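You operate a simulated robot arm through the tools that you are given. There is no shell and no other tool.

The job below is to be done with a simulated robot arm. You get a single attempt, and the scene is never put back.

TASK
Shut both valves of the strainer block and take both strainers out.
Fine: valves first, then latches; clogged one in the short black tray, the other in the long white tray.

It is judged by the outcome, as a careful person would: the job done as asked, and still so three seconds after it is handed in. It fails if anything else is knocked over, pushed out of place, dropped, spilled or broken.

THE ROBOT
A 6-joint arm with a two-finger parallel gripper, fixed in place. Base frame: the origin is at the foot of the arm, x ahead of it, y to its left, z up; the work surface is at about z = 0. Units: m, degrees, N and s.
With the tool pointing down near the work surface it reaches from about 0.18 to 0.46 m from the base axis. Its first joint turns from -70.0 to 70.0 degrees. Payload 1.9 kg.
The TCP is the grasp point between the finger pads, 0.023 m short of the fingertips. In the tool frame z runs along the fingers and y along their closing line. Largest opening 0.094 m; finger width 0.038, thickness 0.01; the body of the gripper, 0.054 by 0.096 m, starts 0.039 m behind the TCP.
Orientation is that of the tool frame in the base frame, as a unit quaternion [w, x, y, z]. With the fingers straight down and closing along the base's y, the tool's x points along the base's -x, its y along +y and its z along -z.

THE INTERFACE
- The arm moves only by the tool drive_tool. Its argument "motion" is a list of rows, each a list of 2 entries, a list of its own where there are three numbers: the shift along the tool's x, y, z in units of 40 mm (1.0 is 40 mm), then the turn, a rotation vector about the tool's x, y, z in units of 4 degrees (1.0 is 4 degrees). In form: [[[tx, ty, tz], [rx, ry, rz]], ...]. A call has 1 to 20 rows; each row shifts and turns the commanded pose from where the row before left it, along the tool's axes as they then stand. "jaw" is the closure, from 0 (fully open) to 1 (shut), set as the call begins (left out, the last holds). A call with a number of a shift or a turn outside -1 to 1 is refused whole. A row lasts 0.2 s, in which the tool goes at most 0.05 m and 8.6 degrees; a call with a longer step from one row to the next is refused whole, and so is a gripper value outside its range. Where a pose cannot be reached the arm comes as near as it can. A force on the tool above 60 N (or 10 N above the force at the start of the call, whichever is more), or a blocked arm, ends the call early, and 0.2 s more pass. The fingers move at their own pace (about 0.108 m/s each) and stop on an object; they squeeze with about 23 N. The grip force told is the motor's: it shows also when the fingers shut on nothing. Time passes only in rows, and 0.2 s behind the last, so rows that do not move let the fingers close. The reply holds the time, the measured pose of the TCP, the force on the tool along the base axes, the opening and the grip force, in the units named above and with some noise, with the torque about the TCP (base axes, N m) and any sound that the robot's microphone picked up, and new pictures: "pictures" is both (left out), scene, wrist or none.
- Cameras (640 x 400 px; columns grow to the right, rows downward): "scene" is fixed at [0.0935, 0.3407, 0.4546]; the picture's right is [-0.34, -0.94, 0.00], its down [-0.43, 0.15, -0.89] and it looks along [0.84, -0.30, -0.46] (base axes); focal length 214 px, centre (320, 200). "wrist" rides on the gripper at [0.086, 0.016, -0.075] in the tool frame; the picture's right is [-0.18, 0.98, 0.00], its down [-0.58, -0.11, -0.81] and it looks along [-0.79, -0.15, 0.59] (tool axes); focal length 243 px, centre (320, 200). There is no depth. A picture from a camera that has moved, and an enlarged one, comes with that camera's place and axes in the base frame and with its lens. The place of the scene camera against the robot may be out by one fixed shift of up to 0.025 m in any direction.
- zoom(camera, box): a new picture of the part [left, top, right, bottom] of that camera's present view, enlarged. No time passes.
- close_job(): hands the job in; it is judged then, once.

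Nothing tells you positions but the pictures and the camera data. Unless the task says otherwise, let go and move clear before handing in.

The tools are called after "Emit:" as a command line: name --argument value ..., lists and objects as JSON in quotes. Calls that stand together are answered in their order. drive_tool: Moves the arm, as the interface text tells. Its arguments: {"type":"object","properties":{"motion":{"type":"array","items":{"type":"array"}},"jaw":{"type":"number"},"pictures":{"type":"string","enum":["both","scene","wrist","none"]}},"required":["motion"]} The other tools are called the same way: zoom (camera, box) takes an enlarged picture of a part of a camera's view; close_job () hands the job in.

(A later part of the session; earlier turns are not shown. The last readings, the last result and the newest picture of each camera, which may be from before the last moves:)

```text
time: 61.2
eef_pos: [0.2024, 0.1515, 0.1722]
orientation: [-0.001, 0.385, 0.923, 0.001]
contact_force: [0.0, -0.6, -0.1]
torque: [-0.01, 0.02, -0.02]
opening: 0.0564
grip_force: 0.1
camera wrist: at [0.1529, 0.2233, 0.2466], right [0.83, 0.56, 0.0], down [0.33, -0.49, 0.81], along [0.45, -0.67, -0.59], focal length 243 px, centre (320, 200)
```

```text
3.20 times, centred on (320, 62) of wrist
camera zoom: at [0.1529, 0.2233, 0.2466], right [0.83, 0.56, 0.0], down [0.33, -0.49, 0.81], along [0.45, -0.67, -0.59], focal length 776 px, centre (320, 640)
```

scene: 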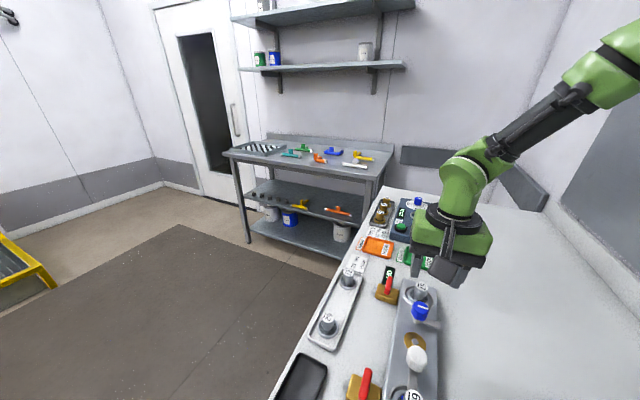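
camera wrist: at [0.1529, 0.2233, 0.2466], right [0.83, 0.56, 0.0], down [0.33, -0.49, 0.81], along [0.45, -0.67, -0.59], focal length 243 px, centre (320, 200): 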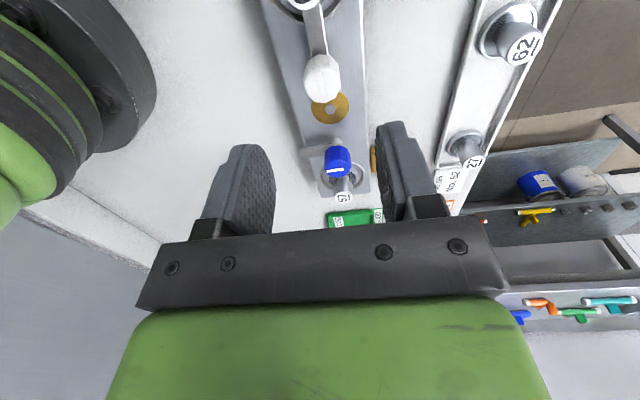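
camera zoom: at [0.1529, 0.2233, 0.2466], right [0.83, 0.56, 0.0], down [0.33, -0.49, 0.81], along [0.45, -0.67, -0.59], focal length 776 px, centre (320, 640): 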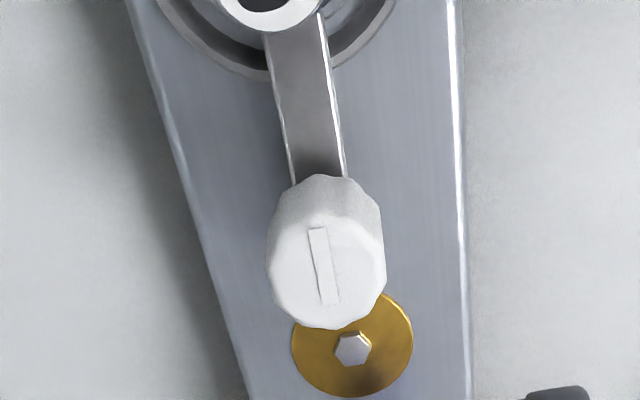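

Emit:
drive_tool --motion '[[[-0.1, 0.02, 0.65], [0, 0, 0]], [[0, 0, 0.65], [0, 0, 0]], [[0, 0, 0], [0, 0, 0]]]' --jaw 0.4 --pictures "wrist"

Emit:
zoom --camera "wrist" --box '[220, 20, 420, 145]'

```text
time: 62.0
eef_pos: [0.2051, 0.148, 0.1213]
orientation: [-0.001, 0.384, 0.923, 0.001]
contact_force: [-1.0, 0.5, 0.1]
torque: [0.01, 0.0, -0.03]
opening: 0.0566
grip_force: 0.1
camera wrist: at [0.1559, 0.2202, 0.1953], right [0.83, 0.56, 0.0], down [0.33, -0.49, 0.81], along [0.45, -0.67, -0.59], focal length 243 px, centre (320, 200)
```

wrist: 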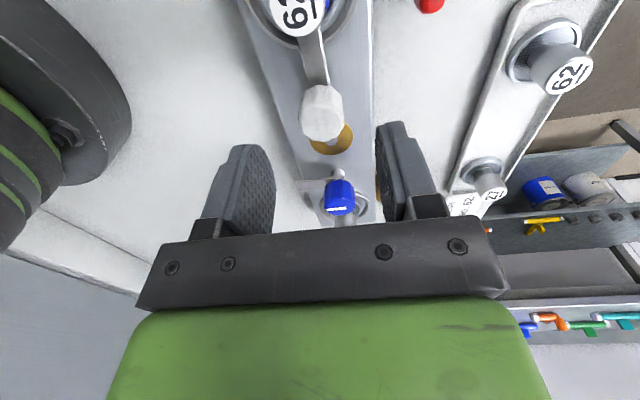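

```text
3.20 times, centred on (320, 82) of wrist
camera zoom: at [0.1559, 0.2202, 0.1953], right [0.83, 0.56, 0.0], down [0.33, -0.49, 0.81], along [0.45, -0.67, -0.59], focal length 776 px, centre (320, 576)
```

zoom: 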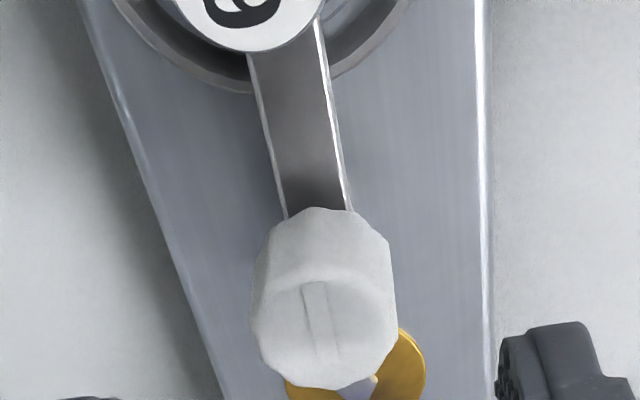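

Emit:
drive_tool --motion '[[[0.042, 0.012, 0], [0, 0, 0]], [[0, 0, 0.48], [0, 0, 0]], [[0, 0, 0.48], [0, 0, 0]], [[0, 0, 0], [0, 0, 0]]]' --jaw 0.5 --pictures "wrist"

Emit:
zoom --camera "wrist" --box '[220, 50, 420, 220]'

```text
time: 63.0
eef_pos: [0.2047, 0.1513, 0.0804]
orientation: [-0.001, 0.384, 0.923, 0.001]
contact_force: [0.2, 0.7, -0.9]
torque: [-0.01, 0.01, 0.01]
opening: 0.0469
grip_force: 0.1
camera wrist: at [0.1555, 0.2235, 0.1552], right [0.83, 0.56, 0.0], down [0.33, -0.49, 0.81], along [0.45, -0.67, -0.59], focal length 243 px, centre (320, 200)
```

wrist: 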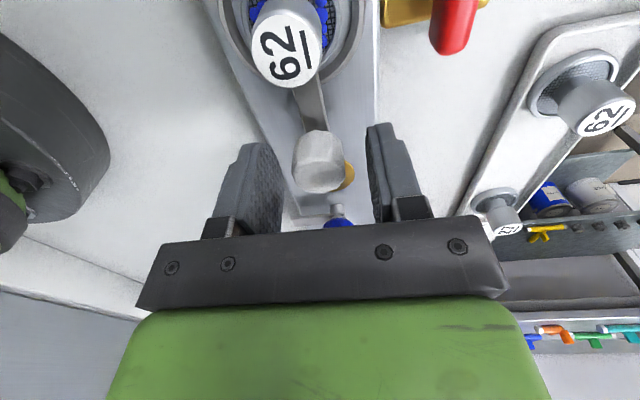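

```text
2.35 times, centred on (320, 135) of wrist
camera zoom: at [0.1555, 0.2235, 0.1552], right [0.83, 0.56, 0.0], down [0.33, -0.49, 0.81], along [0.45, -0.67, -0.59], focal length 571 px, centre (320, 353)
```

zoom: 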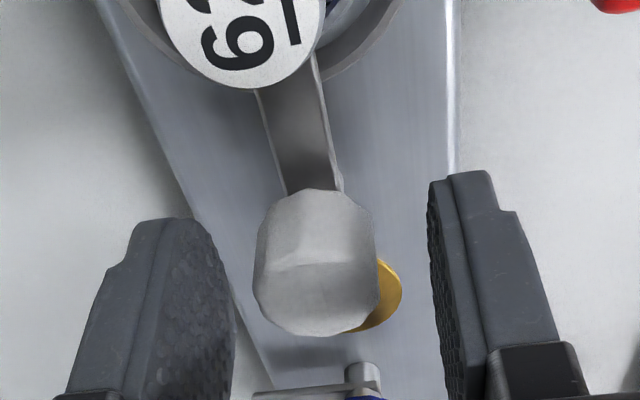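

Emit:
drive_tool --motion '[[[0, -0.025, 0], [0, 0, 0]], [[0, 0, 0], [0, 0, 0]]]' --jaw 0.5 --pictures "none"

Emit:
drive_tool --motion '[[[0, 0, 0], [0, 0, 0]], [[0, 0, 0], [0, 0, 0]], [[0, 0, 0], [0, 0, 0]]]' --jaw 1.0 --pictures "wrist"

Emit:
zoom --camera "wrist" --box '[220, 50, 420, 220]'

Emit:
drive_tool --motion '[[[0, 0, 0], [0, 0, 1]], [[0, 0, 0], [0, 0, 1]], [[0, 0, 0], [0, 0, 0]]]' --pictures "wrist"

Emit:
zoom --camera "wrist" --box '[220, 50, 420, 220]'

```text
time: 63.6
eef_pos: [0.2043, 0.1497, 0.082]
orientation: [-0.001, 0.384, 0.923, 0.001]
contact_force: [0.7, 0.0, -0.6]
torque: [0.03, -0.01, 0.0]
opening: 0.047
grip_force: 0.1
```

```text
time: 64.4
eef_pos: [0.204, 0.1492, 0.082]
orientation: [-0.001, 0.385, 0.923, -0.001]
contact_force: [-9.2, -15.8, 12.5]
torque: [-0.11, -0.15, -0.06]
opening: 0.0278
grip_force: 44.5
camera wrist: at [0.1544, 0.2225, 0.1554], right [0.83, 0.56, 0.0], down [0.34, -0.49, 0.81], along [0.45, -0.67, -0.59], focal length 243 px, centre (320, 200)
```

wrist: 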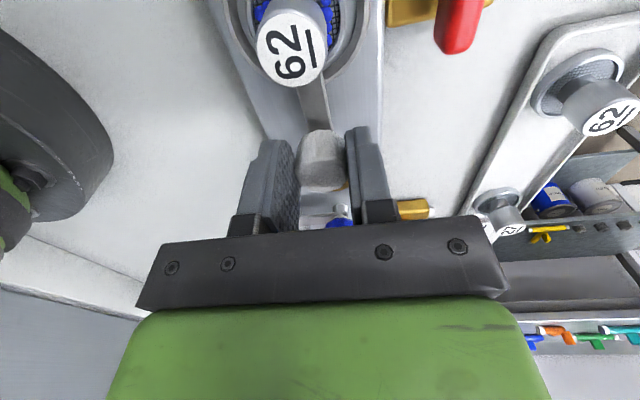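

```text
2.35 times, centred on (320, 135) of wrist
camera zoom: at [0.1544, 0.2225, 0.1554], right [0.83, 0.56, 0.0], down [0.34, -0.49, 0.81], along [0.45, -0.67, -0.59], focal length 571 px, centre (320, 353)
```

zoom: 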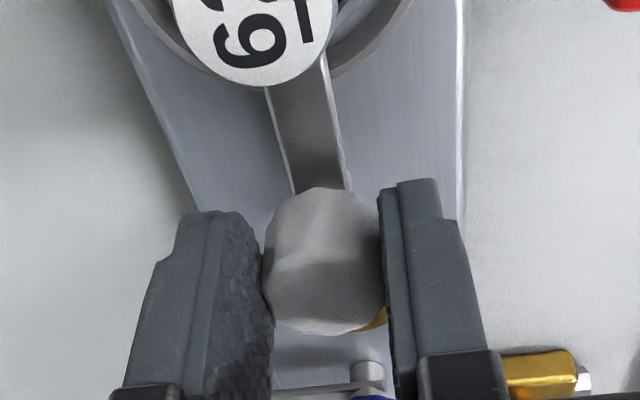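

```text
time: 65.2
eef_pos: [0.2045, 0.1496, 0.081]
orientation: [-0.001, 0.448, 0.894, 0.0]
contact_force: [0.0, -5.6, -20.2]
torque: [-0.39, 0.23, 0.2]
opening: 0.0274
grip_force: 45.4
camera wrist: at [0.1656, 0.2287, 0.1556], right [0.9, 0.44, 0.0], down [0.26, -0.53, 0.81], along [0.36, -0.72, -0.59], focal length 243 px, centre (320, 200)
```

wrist: 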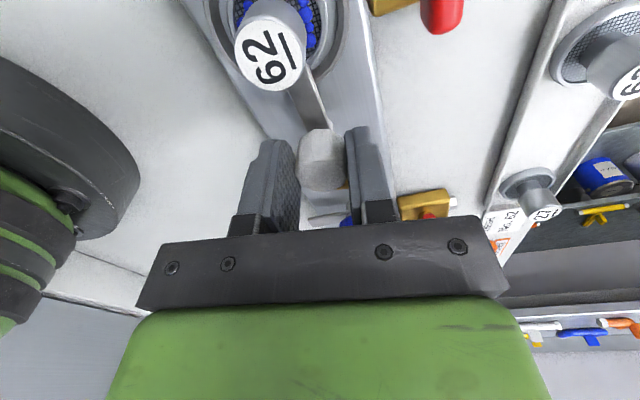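

```text
2.35 times, centred on (320, 135) of wrist
camera zoom: at [0.1656, 0.2287, 0.1556], right [0.9, 0.44, 0.0], down [0.26, -0.53, 0.81], along [0.36, -0.72, -0.59], focal length 571 px, centre (320, 353)
```

zoom: 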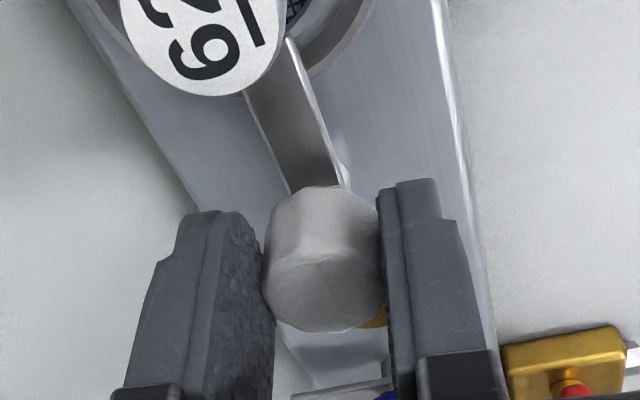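

Emit:
drive_tool --motion '[[[0, 0, 0], [0, 0, 1]], [[0, 0, 0], [0, 0, 1]], [[0, 0, 0], [0, 0, 0]]]' --pictures "wrist"

Emit:
zoom --camera "wrist" --box '[220, 50, 420, 220]'

```text
time: 66.0
eef_pos: [0.2058, 0.1501, 0.0811]
orientation: [-0.001, 0.509, 0.861, 0.002]
contact_force: [1.7, 4.5, -2.0]
torque: [-0.24, -0.1, 0.66]
opening: 0.0271
grip_force: 45.4
camera wrist: at [0.1774, 0.2333, 0.156], right [0.95, 0.31, 0.0], down [0.18, -0.56, 0.81], along [0.25, -0.76, -0.59], focal length 243 px, centre (320, 200)
```

wrist: 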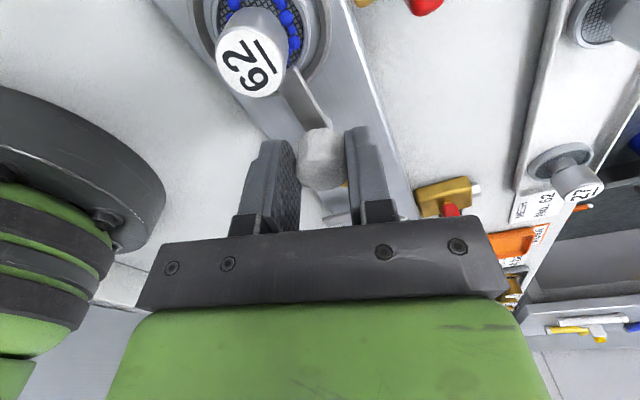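

```text
2.35 times, centred on (320, 135) of wrist
camera zoom: at [0.1774, 0.2333, 0.156], right [0.95, 0.31, 0.0], down [0.18, -0.56, 0.81], along [0.25, -0.76, -0.59], focal length 571 px, centre (320, 353)
```

zoom: 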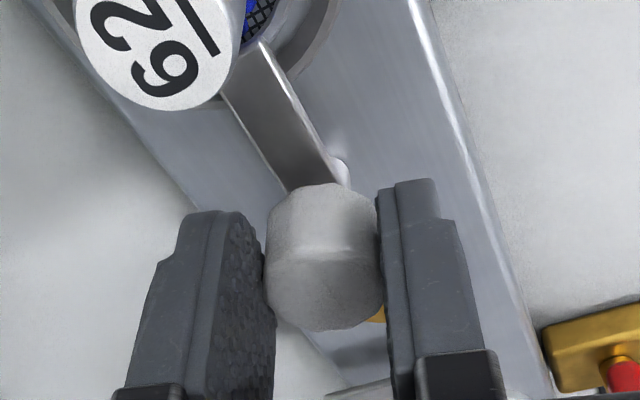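

Torque reached 0.66 N·m and the bar hasn't moved, so this latch is blocked clockwise. It must open counter-clockwise; I'll turn back that way.

Emit:
drive_tool --motion '[[[0, 0, 0], [0, 0, -1]], [[0, 0, 0], [0, 0, -1]], [[0, 0, 0], [0, 0, -1]], [[0, 0, 0], [0, 0, -1]], [[0, 0, 0], [0, 0, 0]]]' --pictures "wrist"

Emit:
zoom --camera "wrist" --box '[220, 50, 420, 220]'

```text
time: 67.2
eef_pos: [0.2027, 0.1503, 0.0799]
orientation: [-0.001, 0.384, 0.923, 0.0]
contact_force: [-13.3, 6.4, 15.8]
torque: [0.04, -0.16, -0.01]
opening: 0.0267
grip_force: 44.8
camera wrist: at [0.1546, 0.2218, 0.1559], right [0.83, 0.56, 0.0], down [0.34, -0.49, 0.81], along [0.45, -0.67, -0.59], focal length 243 px, centre (320, 200)
```

wrist: 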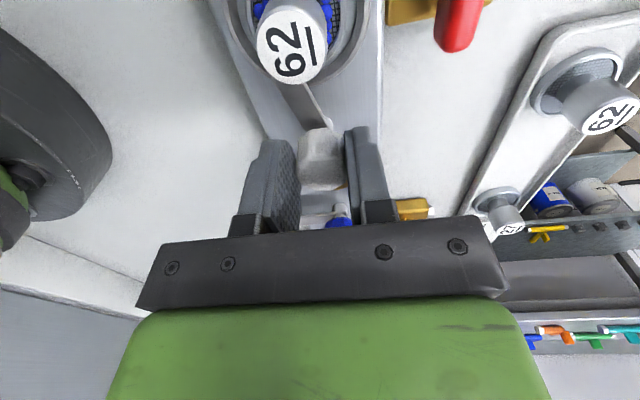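

```text
2.35 times, centred on (320, 135) of wrist
camera zoom: at [0.1546, 0.2218, 0.1559], right [0.83, 0.56, 0.0], down [0.34, -0.49, 0.81], along [0.45, -0.67, -0.59], focal length 571 px, centre (320, 353)
```

zoom: 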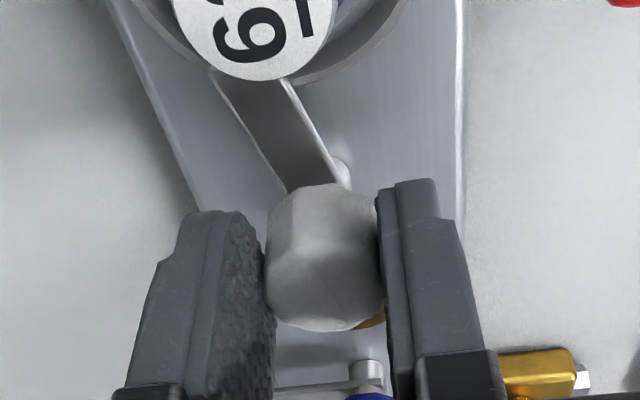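

Counter-clockwise works: the bar has started to swing towards the robot side. I'll continue.

Emit:
drive_tool --motion '[[[0.01, 0, -0.01], [0, 0, 0]], [[0, 0, 0], [0, 0, -1]], [[0, 0, 0], [0, 0, -1]], [[0, 0, 0], [0, 0, -1]], [[0, 0, 0], [0, 0, 0]]]' --pictures "none"

```text
time: 68.4
eef_pos: [0.2038, 0.1484, 0.0822]
orientation: [-0.003, 0.287, 0.958, -0.002]
contact_force: [-0.6, -38.9, -27.5]
torque: [-0.08, -0.18, -0.21]
opening: 0.0269
grip_force: 44.8
```

Emit:
drive_tool --motion '[[[-0.018, -0.033, 0.01], [0, 0, 0]], [[0, 0, 0], [0, 0, -1]], [[0, 0, 0], [0, 0, -1]], [[0, 0, 0], [0, 0, 0]]]' --pictures "none"

```text
time: 69.4
eef_pos: [0.2034, 0.1473, 0.082]
orientation: [-0.003, 0.218, 0.976, -0.003]
contact_force: [-35.5, 6.2, 7.3]
torque: [0.35, 0.52, -0.08]
opening: 0.0271
grip_force: 44.8
```

Emit:
drive_tool --motion '[[[0.03, -0.008, 0], [0, 0, 0]], [[0, 0, 0], [0, 0, -1]], [[0, 0, 0], [0, 0, -1]], [[0, 0, 0], [0, 0, 0]]]' --pictures "wrist"

Emit:
zoom --camera "wrist" --box '[200, 30, 420, 220]'

```text
time: 70.4
eef_pos: [0.2031, 0.1462, 0.0812]
orientation: [-0.003, 0.151, 0.989, -0.001]
contact_force: [-5.1, -43.5, 33.5]
torque: [-0.71, -0.19, -0.21]
opening: 0.027
grip_force: 45.1
camera wrist: at [0.1254, 0.1881, 0.1562], right [0.47, 0.88, 0.0], down [0.53, -0.28, 0.8], along [0.71, -0.38, -0.59], focal length 243 px, centre (320, 200)
```

wrist: 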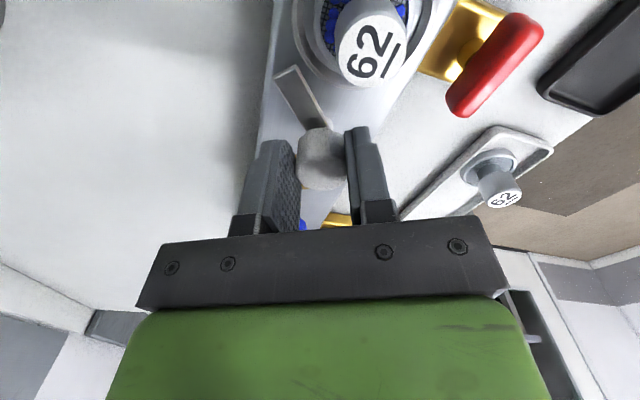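

```text
2.11 times, centred on (310, 125) of wrist
camera zoom: at [0.1254, 0.1881, 0.1562], right [0.47, 0.88, 0.0], down [0.53, -0.28, 0.8], along [0.71, -0.38, -0.59], focal length 511 px, centre (341, 358)
```

zoom: 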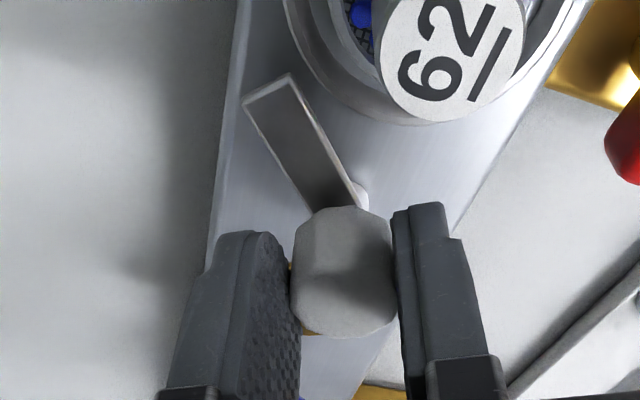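

The bar has now left the strainer rim. I'll ease the grip to relieve stress, recentre and continue.

Emit:
drive_tool --motion '[[[0, 0, 0], [0, 0, 0]], [[0, 0, 0], [0, 0, 0]]]' --jaw 0.55 --pictures "wrist"

Emit:
zoom --camera "wrist" --box '[220, 50, 420, 220]'

```text
time: 71.0
eef_pos: [0.2034, 0.1486, 0.0817]
orientation: [-0.001, 0.149, 0.989, 0.001]
contact_force: [0.5, 0.5, -0.9]
torque: [0.02, 0.01, -0.01]
opening: 0.0423
grip_force: 0.0
camera wrist: at [0.1258, 0.1894, 0.1559], right [0.47, 0.89, 0.0], down [0.52, -0.28, 0.81], along [0.71, -0.37, -0.59], focal length 243 px, centre (320, 200)
```

wrist: 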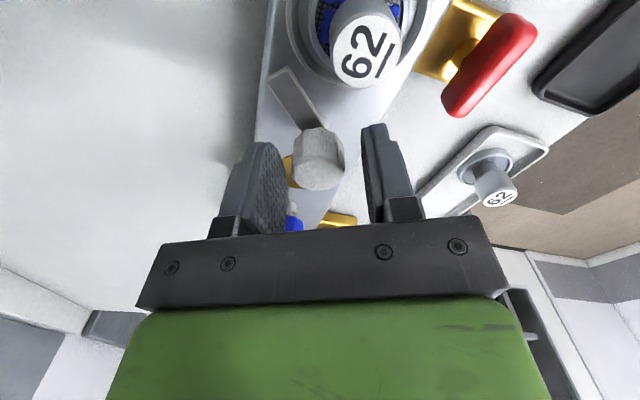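

```text
2.35 times, centred on (320, 135) of wrist
camera zoom: at [0.1258, 0.1894, 0.1559], right [0.47, 0.89, 0.0], down [0.52, -0.28, 0.81], along [0.71, -0.37, -0.59], focal length 571 px, centre (320, 353)
```

zoom: 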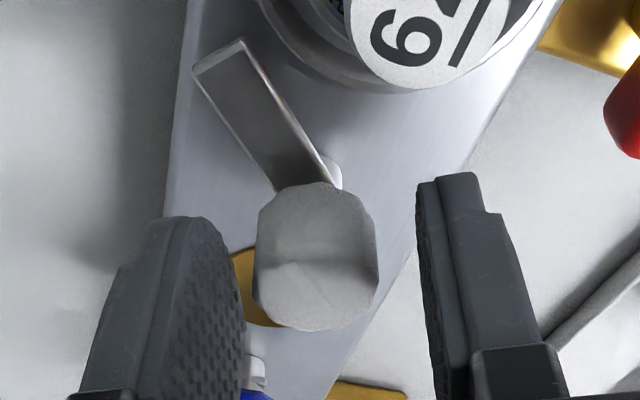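

Emit:
drive_tool --motion '[[[0, -0.036, 0], [0, 0, 0]], [[0, 0, 0], [0, 0, 0]]]' --jaw 0.55 --pictures "none"

Emit:
drive_tool --motion '[[[0, 0, 0], [0, 0, 0]], [[0, 0, 0], [0, 0, 0]], [[0, 0, 0], [0, 0, 0]]]' --jaw 1.0 --pictures "none"

Emit:
drive_tool --motion '[[[0, 0, 0], [0, 0, -1]], [[0, 0, 0], [0, 0, -1]], [[0, 0, 0], [0, 0, 0]]]' --pictures "none"

```text
time: 71.6
eef_pos: [0.2049, 0.1474, 0.0827]
orientation: [-0.001, 0.149, 0.989, 0.0]
contact_force: [0.7, -0.6, 0.2]
torque: [0.0, 0.02, -0.01]
opening: 0.0424
grip_force: 0.0
```

```text
time: 72.4
eef_pos: [0.2041, 0.1469, 0.082]
orientation: [-0.002, 0.15, 0.989, -0.002]
contact_force: [-7.4, -29.4, 13.8]
torque: [-0.31, 0.07, -0.18]
opening: 0.0271
grip_force: 44.7
```

```text
time: 73.0
eef_pos: [0.2034, 0.1454, 0.0825]
orientation: [-0.003, 0.086, 0.996, -0.001]
contact_force: [-0.4, -3.8, 0.8]
torque: [0.08, -0.51, -0.05]
opening: 0.0266
grip_force: 45.1
stopped in row 3: the force on the tool passed its limit at 61 N (the readings are from after the stop); the commanded pose is now the measured one
```

Emit:
drive_tool --motion '[[[0, 0, 0], [0, 0, -1]], [[0, 0, 0], [0, 0, -1]], [[0, 0, 0], [0, 0, -1]], [[0, 0, 0], [0, 0, 0]]]' --pictures "wrist"

Emit:
zoom --camera "wrist" --box '[200, 30, 420, 220]'

```text
time: 74.0
eef_pos: [0.2031, 0.1441, 0.0822]
orientation: [-0.003, -0.019, 1.0, -0.002]
contact_force: [25.1, -37.9, -26.3]
torque: [-0.2, -0.32, -0.22]
opening: 0.0266
grip_force: 44.9
camera wrist: at [0.1159, 0.1581, 0.1569], right [0.15, 0.99, 0.0], down [0.59, -0.08, 0.8], along [0.79, -0.12, -0.6], focal length 243 px, centre (320, 200)
```

wrist: 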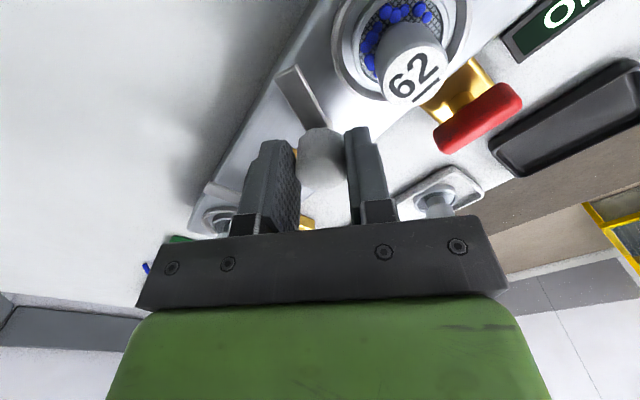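

```text
2.11 times, centred on (310, 125) of wrist
camera zoom: at [0.1159, 0.1581, 0.1569], right [0.15, 0.99, 0.0], down [0.59, -0.08, 0.8], along [0.79, -0.12, -0.6], focal length 511 px, centre (341, 358)
```

zoom: 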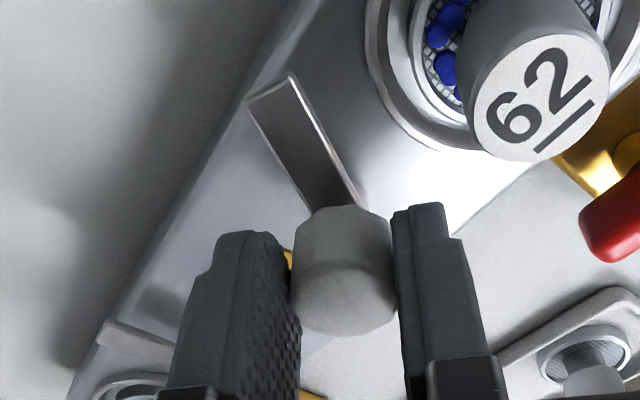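

Emit:
drive_tool --motion '[[[-0.02, -0.037, 0.012], [0, 0, 0]], [[0, 0, 0], [0, 0, -1]], [[0, 0, 0], [0, 0, -1]], [[0, 0, 0], [0, 0, 0]]]' --pictures "none"

```text
time: 75.0
eef_pos: [0.2034, 0.1436, 0.0816]
orientation: [-0.003, -0.087, 0.996, -0.002]
contact_force: [-2.3, -35.8, 34.7]
torque: [-0.51, -0.11, -0.18]
opening: 0.0268
grip_force: 45.0
```

Emit:
drive_tool --motion '[[[0.005, -0.037, -0.015], [0, 0, 0]], [[0, 0, 0], [0, 0, -1]], [[0, 0, 0], [0, 0, -1]], [[0, 0, 0], [0, 0, 0]]]' --pictures "none"

```text
time: 76.0
eef_pos: [0.2042, 0.1433, 0.0809]
orientation: [-0.004, -0.16, 0.987, -0.001]
contact_force: [-2.0, 4.0, 0.0]
torque: [0.04, 0.06, 0.02]
opening: 0.0269
grip_force: 44.6
stopped in row 4: the force on the tool passed its limit at 61 N (the readings are from after the stop); the commanded pose is now the measured one
```

Emit:
drive_tool --motion '[[[0, 0, 0], [0, 0, -1]], [[0, 0, 0], [0, 0, -1]], [[0, 0, 0], [0, 0, 0]]]' --pictures "wrist"

Emit:
zoom --camera "wrist" --box '[200, 30, 420, 220]'

```text
time: 76.8
eef_pos: [0.2043, 0.1427, 0.0816]
orientation: [-0.004, -0.227, 0.974, -0.002]
contact_force: [17.2, -34.6, -14.8]
torque: [-0.05, -1.11, -0.15]
opening: 0.0269
grip_force: 45.3
camera wrist: at [0.1196, 0.1194, 0.1561], right [-0.27, 0.96, 0.0], down [0.58, 0.16, 0.8], along [0.77, 0.22, -0.6], focal length 243 px, centre (320, 200)
```

wrist: 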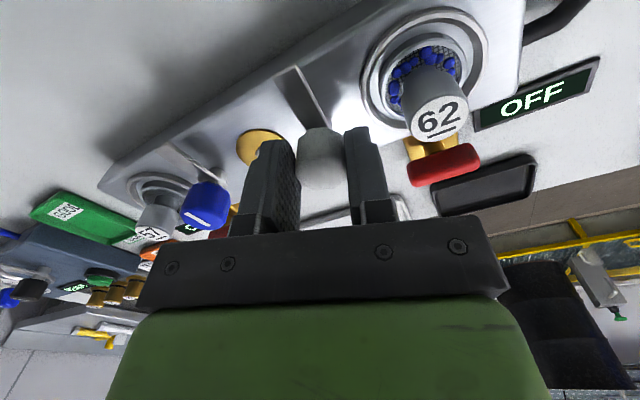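

```text
2.11 times, centred on (310, 125) of wrist
camera zoom: at [0.1196, 0.1194, 0.1561], right [-0.27, 0.96, 0.0], down [0.58, 0.16, 0.8], along [0.77, 0.22, -0.6], focal length 511 px, centre (341, 358)
```

zoom: 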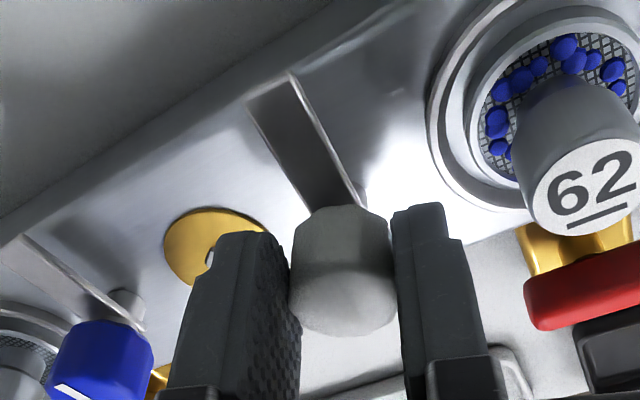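

Emit:
drive_tool --motion '[[[0, -0.035, 0.005], [0, 0, 0]], [[0, 0, 0], [0, 0, -1]], [[0, 0, 0], [0, 0, 0]]]' --pictures "none"

Emit:
drive_tool --motion '[[[0, 0, 0], [0, 0, 0]], [[0, 0, 0], [0, 0, 0]]]' --jaw 0.5 --pictures "none"

Emit:
drive_tool --motion '[[[0, 0, -0.7], [0, 0, 0]], [[0, 0, -0.8], [0, 0, 0]], [[0, 0, -0.8], [0, 0, 0]], [[0, 0, -0.5], [0, 0, 0]], [[0, 0, 0], [0, 0, 0]]]' --pictures "both"

Emit:
zoom --camera "scene" --box '[340, 270, 480, 400]'

Emit:
zoom --camera "wrist" --box '[160, 0, 480, 180]'

```text
time: 77.6
eef_pos: [0.2057, 0.143, 0.0807]
orientation: [-0.004, -0.262, 0.965, 0.0]
contact_force: [-6.7, -15.6, 26.2]
torque: [-0.69, 0.68, -0.16]
opening: 0.0268
grip_force: 44.9
```

```text
time: 78.2
eef_pos: [0.206, 0.1441, 0.0811]
orientation: [-0.002, -0.262, 0.965, 0.0]
contact_force: [0.1, 0.2, 0.4]
torque: [0.01, -0.01, -0.03]
opening: 0.0468
grip_force: 0.0
```

```text
time: 79.4
eef_pos: [0.2059, 0.1445, 0.1927]
orientation: [-0.003, -0.262, 0.965, -0.002]
contact_force: [0.7, -0.6, -0.3]
torque: [0.02, -0.02, 0.03]
opening: 0.047
grip_force: 0.1
camera wrist: at [0.1225, 0.1148, 0.2675], right [-0.34, 0.94, 0.0], down [0.56, 0.2, 0.8], along [0.76, 0.27, -0.6], focal length 243 px, centre (320, 200)
```

scene: 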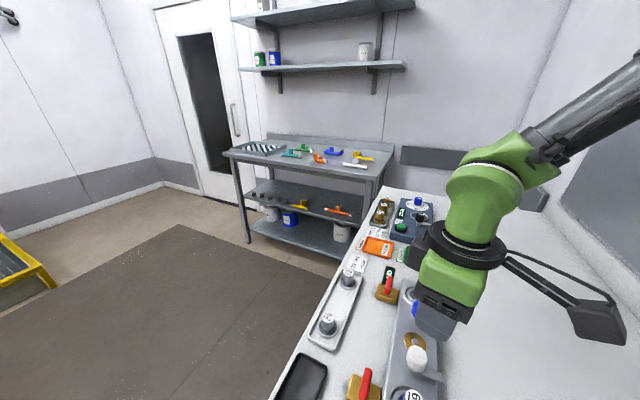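
wrist: 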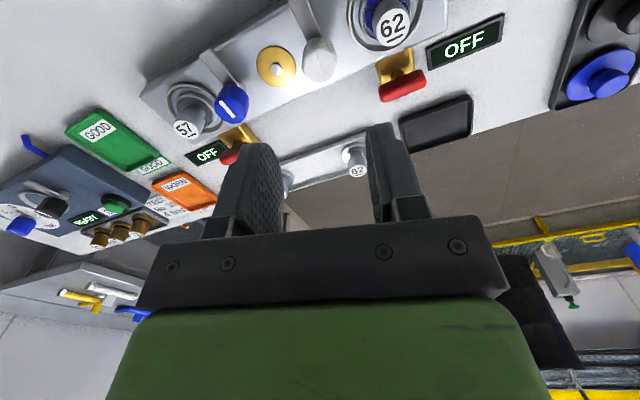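

```text
3.08 times, centred on (410, 335) of scene
camera zoom: at [0.0935, 0.3407, 0.4546], right [-0.34, -0.94, 0.0], down [-0.43, 0.15, -0.89], along [0.84, -0.3, -0.46], focal length 660 px, centre (43, -215)
```

zoom: 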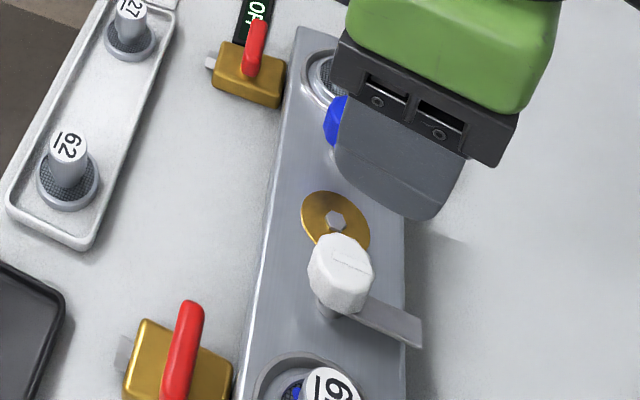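

```text
2.00 times, centred on (320, 90) of wrist
camera zoom: at [0.1225, 0.1148, 0.2675], right [-0.34, 0.94, 0.0], down [0.56, 0.2, 0.8], along [0.76, 0.27, -0.6], focal length 485 px, centre (320, 420)
```

zoom: 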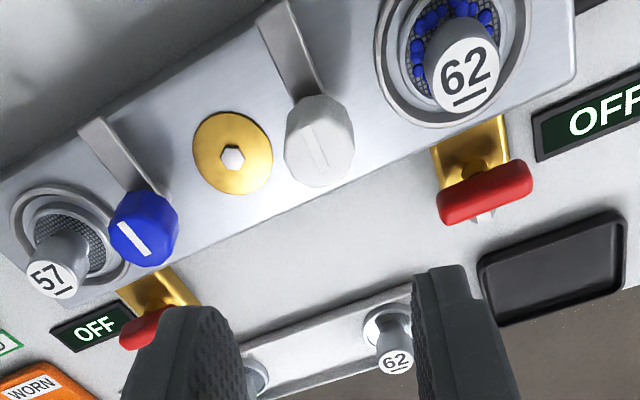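

Both latches are open and both displays read OFF. Next I'll lift out the clogged near strainer (62). I'll turn the fingers across the block so they stay clear of the knob, then position over it.

Emit:
drive_tool --motion '[[[0, 0, 0], [0, 0, 1]], [[0, 0, 0], [0, 0, 1]], [[0, 0, 0], [0, 0, 1]], [[0, 0, 0], [0, 0, 1]], [[0, 0, 0], [0, 0, 1]], [[0, 0, 0], [0, 0, 1]], [[0, 0, 0], [0, 0, 1]], [[0, 0, 0], [0, 0, 1]], [[0, 0, 0], [0, 0, 1]], [[0, 0, 0], [0, 0, 1]], [[0, 0, 0], [0, 0, 1]], [[0, 0, 0], [0, 0, 1]], [[0, 0, 0], [0, 0, 1]], [[0, 0, 0], [0, 0, 1]], [[0, 0, 0], [0, 0, 1]], [[0, 0, 0], [0, 0, 1]], [[0, 0, 0], [0, 0, 1]], [[0, 0, 0], [0, 0, 1]], [[0, 0, 0], [0, 0, 0.85]], [[0, 0, 0], [0, 0, 0]]]' --jaw 0.4 --pictures "none"

Emit:
drive_tool --motion '[[[0.7, 0, 0.2], [0, 0, 0]], [[0.7, 0, 0.2], [0, 0, 0]], [[0, 0, 0], [0, 0, 0]]]' --jaw 0.4 --pictures "both"

Emit:
zoom --camera "wrist" --box '[200, 0, 440, 150]'

```text
time: 83.6
eef_pos: [0.2055, 0.1443, 0.1947]
orientation: [-0.002, 0.384, 0.923, -0.002]
contact_force: [0.2, 0.1, -0.5]
torque: [-0.01, -0.03, -0.03]
opening: 0.0564
grip_force: 0.1
```

```text
time: 84.4
eef_pos: [0.1649, 0.1828, 0.1768]
orientation: [-0.002, 0.384, 0.924, -0.002]
contact_force: [0.2, 0.1, -0.2]
torque: [-0.01, -0.04, 0.05]
opening: 0.0565
grip_force: 0.1
camera wrist: at [0.1155, 0.255, 0.251], right [0.83, 0.56, -0.01], down [0.34, -0.49, 0.81], along [0.45, -0.67, -0.59], focal length 243 px, centre (320, 200)
```

scene: 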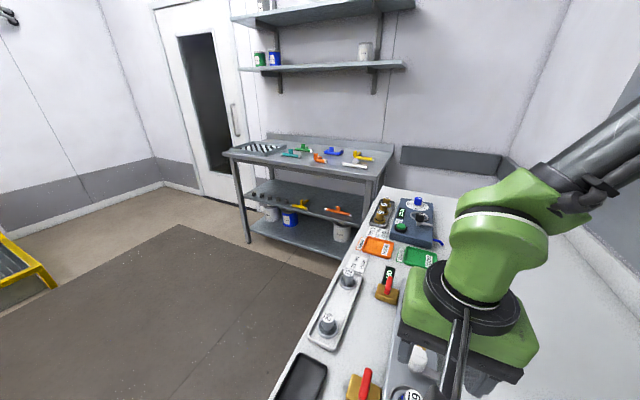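
wrist: 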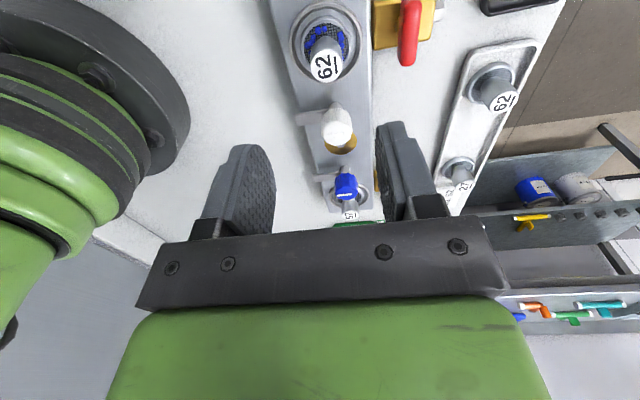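

```text
2.67 times, centred on (320, 75) of wrist
camera zoom: at [0.1155, 0.255, 0.251], right [0.83, 0.56, -0.01], down [0.34, -0.49, 0.81], along [0.45, -0.67, -0.59], focal length 647 px, centre (320, 533)
```

zoom: 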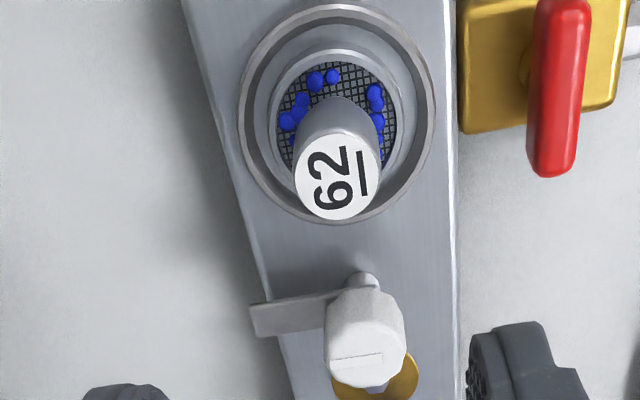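

Emit:
drive_tool --motion '[[[0.08, 0.13, 0.7], [0, 0, 0]], [[0, 0, 0.7], [0, 0, 0]], [[0, 0, 0], [0, 0, 0]]]' --jaw 0.4 --pictures "wrist"

Emit:
zoom --camera "wrist" --box '[200, 0, 440, 150]'

```text
time: 85.2
eef_pos: [0.1661, 0.1884, 0.12]
orientation: [-0.003, 0.383, 0.924, -0.002]
contact_force: [0.2, 0.6, -0.4]
torque: [-0.04, 0.0, 0.01]
opening: 0.0562
grip_force: 0.0
camera wrist: at [0.1157, 0.2614, 0.1935], right [0.83, 0.56, -0.01], down [0.34, -0.49, 0.81], along [0.45, -0.67, -0.59], focal length 243 px, centre (320, 200)
```

wrist: 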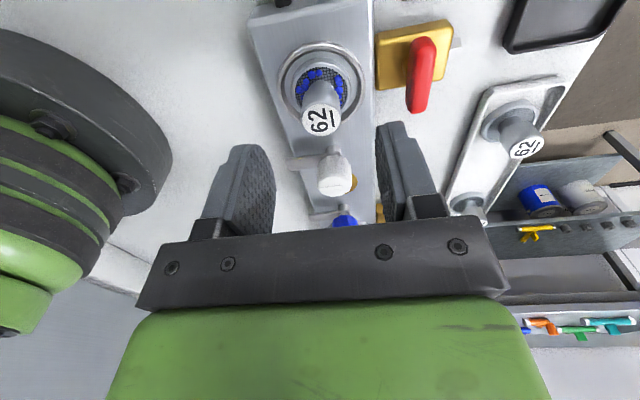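

```text
2.67 times, centred on (320, 75) of wrist
camera zoom: at [0.1157, 0.2614, 0.1935], right [0.83, 0.56, -0.01], down [0.34, -0.49, 0.81], along [0.45, -0.67, -0.59], focal length 647 px, centre (320, 533)
```

zoom: 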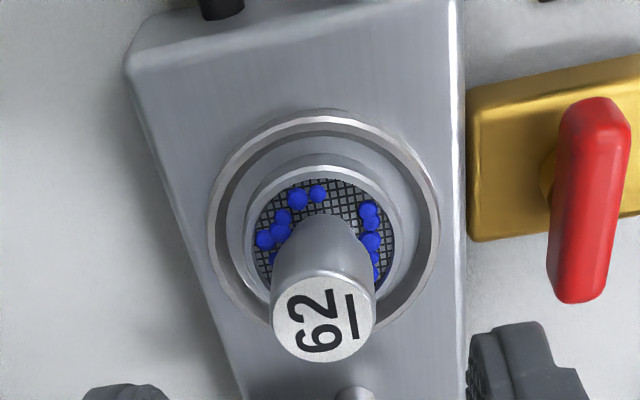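

I'll centre on the strainer's stem and lower to z about 0.074, so the fingertips stay above its rim and debris.

Emit:
drive_tool --motion '[[[0.03, 0.028, 0], [0, 0, 0]], [[0, 0, 0.575], [0, 0, 0]], [[0, 0, 0.575], [0, 0, 0]], [[0, 0, 0], [0, 0, 0]]]' --jaw 0.5 --pictures "wrist"

Emit:
zoom --camera "wrist" --box '[220, 50, 420, 220]'

```text
time: 86.2
eef_pos: [0.1663, 0.189, 0.0734]
orientation: [-0.002, 0.384, 0.923, -0.002]
contact_force: [-0.5, 0.0, -0.8]
torque: [0.02, 0.01, 0.0]
opening: 0.0468
grip_force: 0.1
camera wrist: at [0.1162, 0.262, 0.1468], right [0.83, 0.56, -0.01], down [0.34, -0.49, 0.81], along [0.45, -0.67, -0.59], focal length 243 px, centre (320, 200)
```

wrist: 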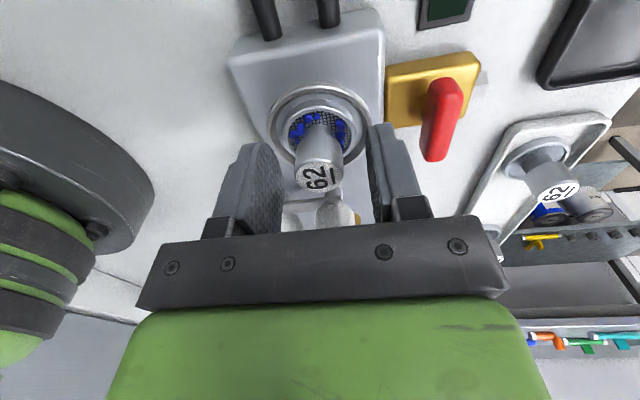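

```text
2.35 times, centred on (320, 135) of wrist
camera zoom: at [0.1162, 0.262, 0.1468], right [0.83, 0.56, -0.01], down [0.34, -0.49, 0.81], along [0.45, -0.67, -0.59], focal length 571 px, centre (320, 353)
```

zoom: 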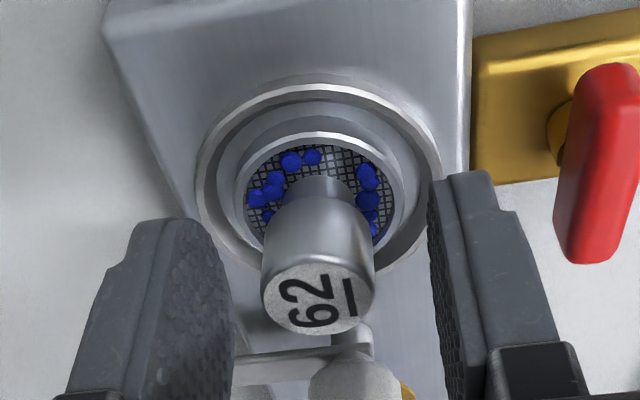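

The stem is centred, so I'll grip it.

Emit:
drive_tool --motion '[[[0, 0, 0], [0, 0, 0]], [[0, 0, 0], [0, 0, 0]], [[0, 0, 0], [0, 0, 0]]]' --jaw 1.0 --pictures "wrist"

Emit:
zoom --camera "wrist" --box '[220, 50, 420, 220]'

```text
time: 87.0
eef_pos: [0.1656, 0.1884, 0.0741]
orientation: [-0.002, 0.382, 0.924, -0.001]
contact_force: [-0.1, 0.3, 0.5]
torque: [0.02, 0.02, -0.02]
opening: 0.0238
grip_force: 22.8
camera wrist: at [0.1161, 0.262, 0.147], right [0.83, 0.56, -0.01], down [0.34, -0.49, 0.81], along [0.45, -0.67, -0.59], focal length 243 px, centre (320, 200)
```

wrist: 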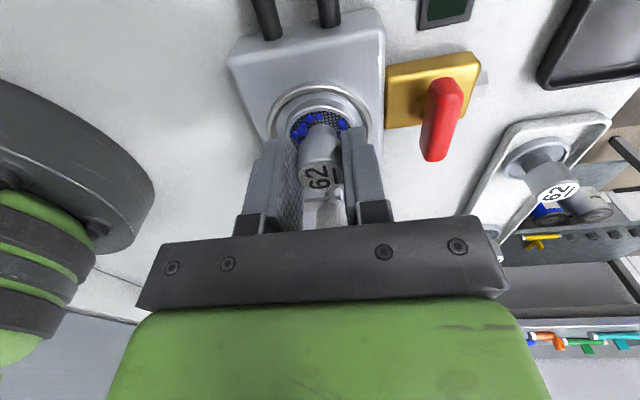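

```text
2.35 times, centred on (320, 135) of wrist
camera zoom: at [0.1161, 0.262, 0.147], right [0.83, 0.56, -0.01], down [0.34, -0.49, 0.81], along [0.45, -0.67, -0.59], focal length 571 px, centre (320, 353)
```

zoom: 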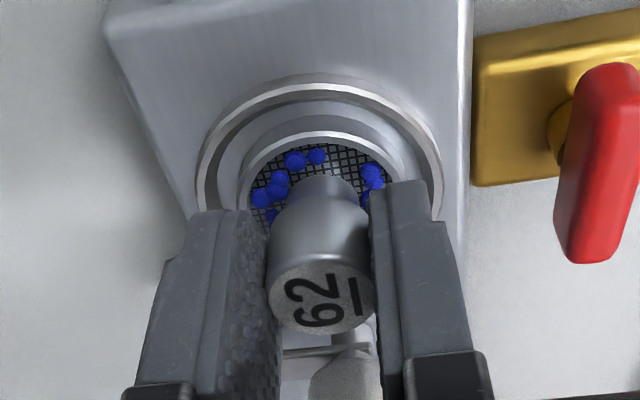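

It's gripped at 23.8 mm. I'll lift straight up slowly and watch the force.

Emit:
drive_tool --motion '[[[0, 0, -0.15], [0, 0, 0]], [[0, 0, -0.2], [0, 0, 0]], [[0, 0, -0.25], [0, 0, 0]], [[0, 0, -0.25], [0, 0, 0]], [[0, 0, 0], [0, 0, 0]]]' --pictures "wrist"

```text
time: 88.2
eef_pos: [0.1668, 0.1887, 0.1086]
orientation: [-0.001, 0.382, 0.924, -0.003]
contact_force: [-1.0, 0.2, -0.8]
torque: [0.01, 0.01, 0.02]
opening: 0.0238
grip_force: 22.5
camera wrist: at [0.1162, 0.2617, 0.1827], right [0.83, 0.56, -0.01], down [0.34, -0.49, 0.81], along [0.45, -0.67, -0.59], focal length 243 px, centre (320, 200)
```

wrist: 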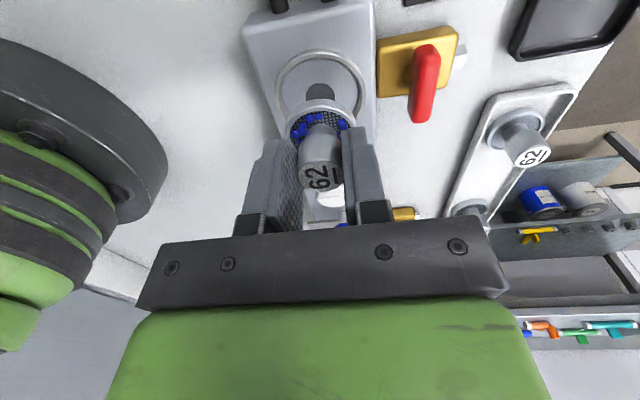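

The strainer is out and held level. I'll lift it clear of everything and look for the black tray.

Emit:
drive_tool --motion '[[[0, 0, -0.6], [0, 0, 0]], [[0, 0, -0.8], [0, 0, 0]], [[0, 0, -0.4], [0, 0, 0]], [[0, 0, 0], [0, 0, 0]]]' --pictures "both"

Emit:
zoom --camera "wrist" --box '[360, 0, 640, 175]'

Emit:
zoom --camera "scene" --box '[250, 250, 450, 400]'

```text
time: 89.2
eef_pos: [0.1668, 0.1899, 0.181]
orientation: [-0.001, 0.384, 0.923, -0.002]
contact_force: [-0.1, -0.7, -1.5]
torque: [0.02, 0.01, 0.0]
opening: 0.0238
grip_force: 22.6
camera wrist: at [0.1176, 0.2619, 0.2557], right [0.83, 0.56, -0.01], down [0.34, -0.49, 0.81], along [0.45, -0.67, -0.59], focal length 243 px, centre (320, 200)
```

scene: 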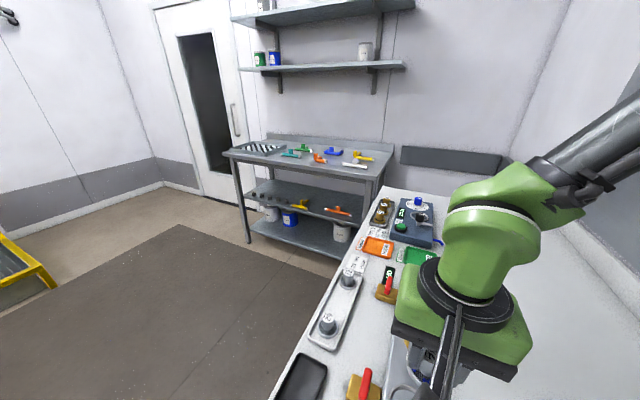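
wrist: 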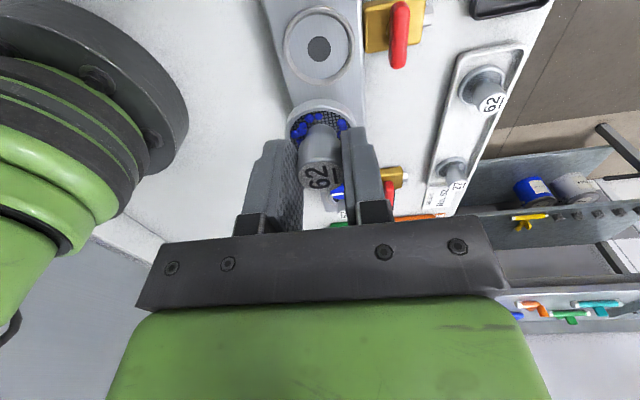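

```text
2.29 times, centred on (500, 88) of wrist
camera zoom: at [0.1176, 0.2619, 0.2557], right [0.83, 0.56, -0.01], down [0.34, -0.49, 0.81], along [0.45, -0.67, -0.59], focal length 555 px, centre (-91, 457)
```

zoom: 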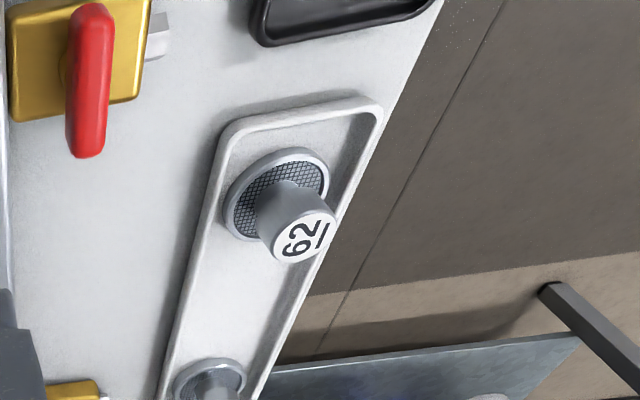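

```text
2.67 times, centred on (350, 325) of scene
camera zoom: at [0.0935, 0.3407, 0.4546], right [-0.34, -0.94, 0.0], down [-0.43, 0.15, -0.89], along [0.84, -0.3, -0.46], focal length 572 px, centre (240, -133)
```

zoom: 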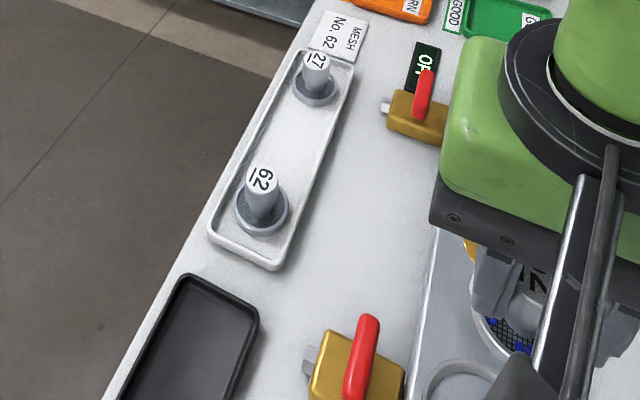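

I'll carry it level over to the black tray, at about (0.254, 0.323), staying high.

Emit:
drive_tool --motion '[[[0.164, 0.78, 0], [0, 0, 0]], [[0.164, 0.78, 0], [0, 0, 0]], [[0.164, 0.78, 0], [0, 0, 0]], [[0.164, 0.78, 0], [0, 0, 0]], [[0.164, 0.78, 0], [0, 0, 0]], [[0, 0, 0], [0, 0, 0]]]' --pictures "both"

Emit:
zoom --camera "wrist" --box '[200, 0, 440, 200]'

Emit:
zoom --camera "scene" --box '[220, 240, 440, 400]'

```text
time: 90.6
eef_pos: [0.2548, 0.3245, 0.1795]
orientation: [-0.002, 0.383, 0.924, -0.003]
contact_force: [0.6, -0.3, -0.6]
torque: [-0.01, 0.0, -0.01]
opening: 0.0237
grip_force: 23.0
camera wrist: at [0.2046, 0.3974, 0.2541], right [0.83, 0.56, -0.01], down [0.34, -0.49, 0.81], along [0.45, -0.67, -0.59], focal length 243 px, centre (320, 200)
```

scene: 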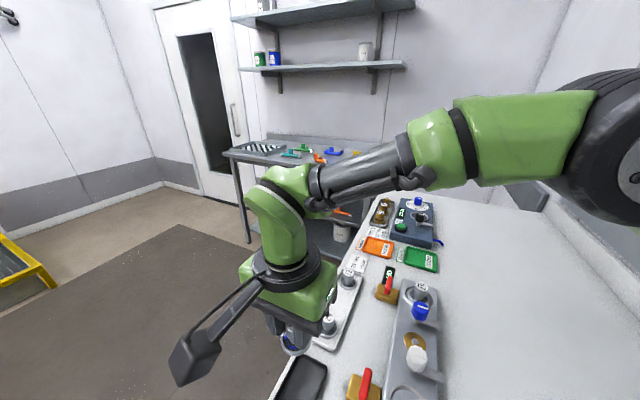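
wrist: 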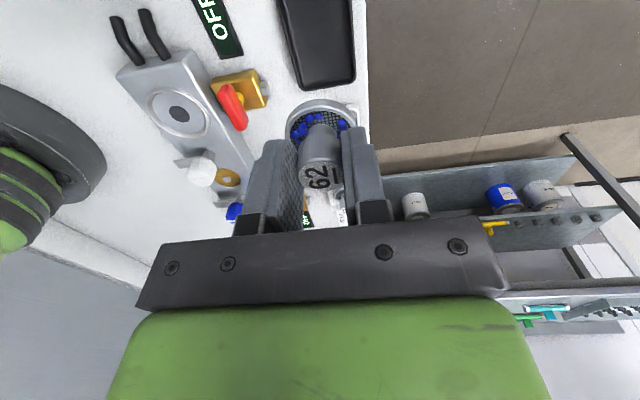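

```text
2.00 times, centred on (320, 100) of wrist
camera zoom: at [0.2046, 0.3974, 0.2541], right [0.83, 0.56, -0.01], down [0.34, -0.49, 0.81], along [0.45, -0.67, -0.59], focal length 485 px, centre (320, 400)
```

zoom: 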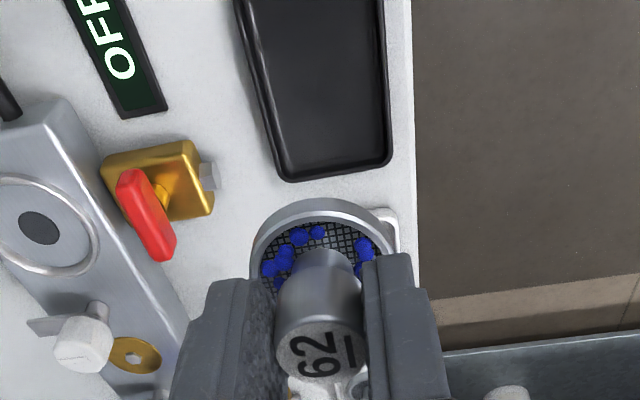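

```text
2.50 times, centred on (330, 320) of scene
camera zoom: at [0.0935, 0.3407, 0.4546], right [-0.34, -0.94, 0.0], down [-0.43, 0.15, -0.89], along [0.84, -0.3, -0.46], focal length 536 px, centre (295, -100)
```

zoom: 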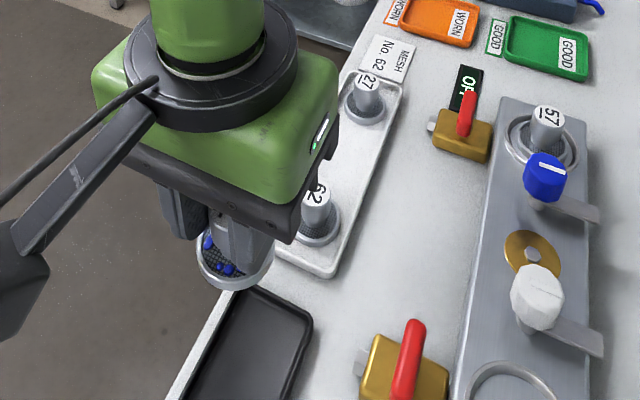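

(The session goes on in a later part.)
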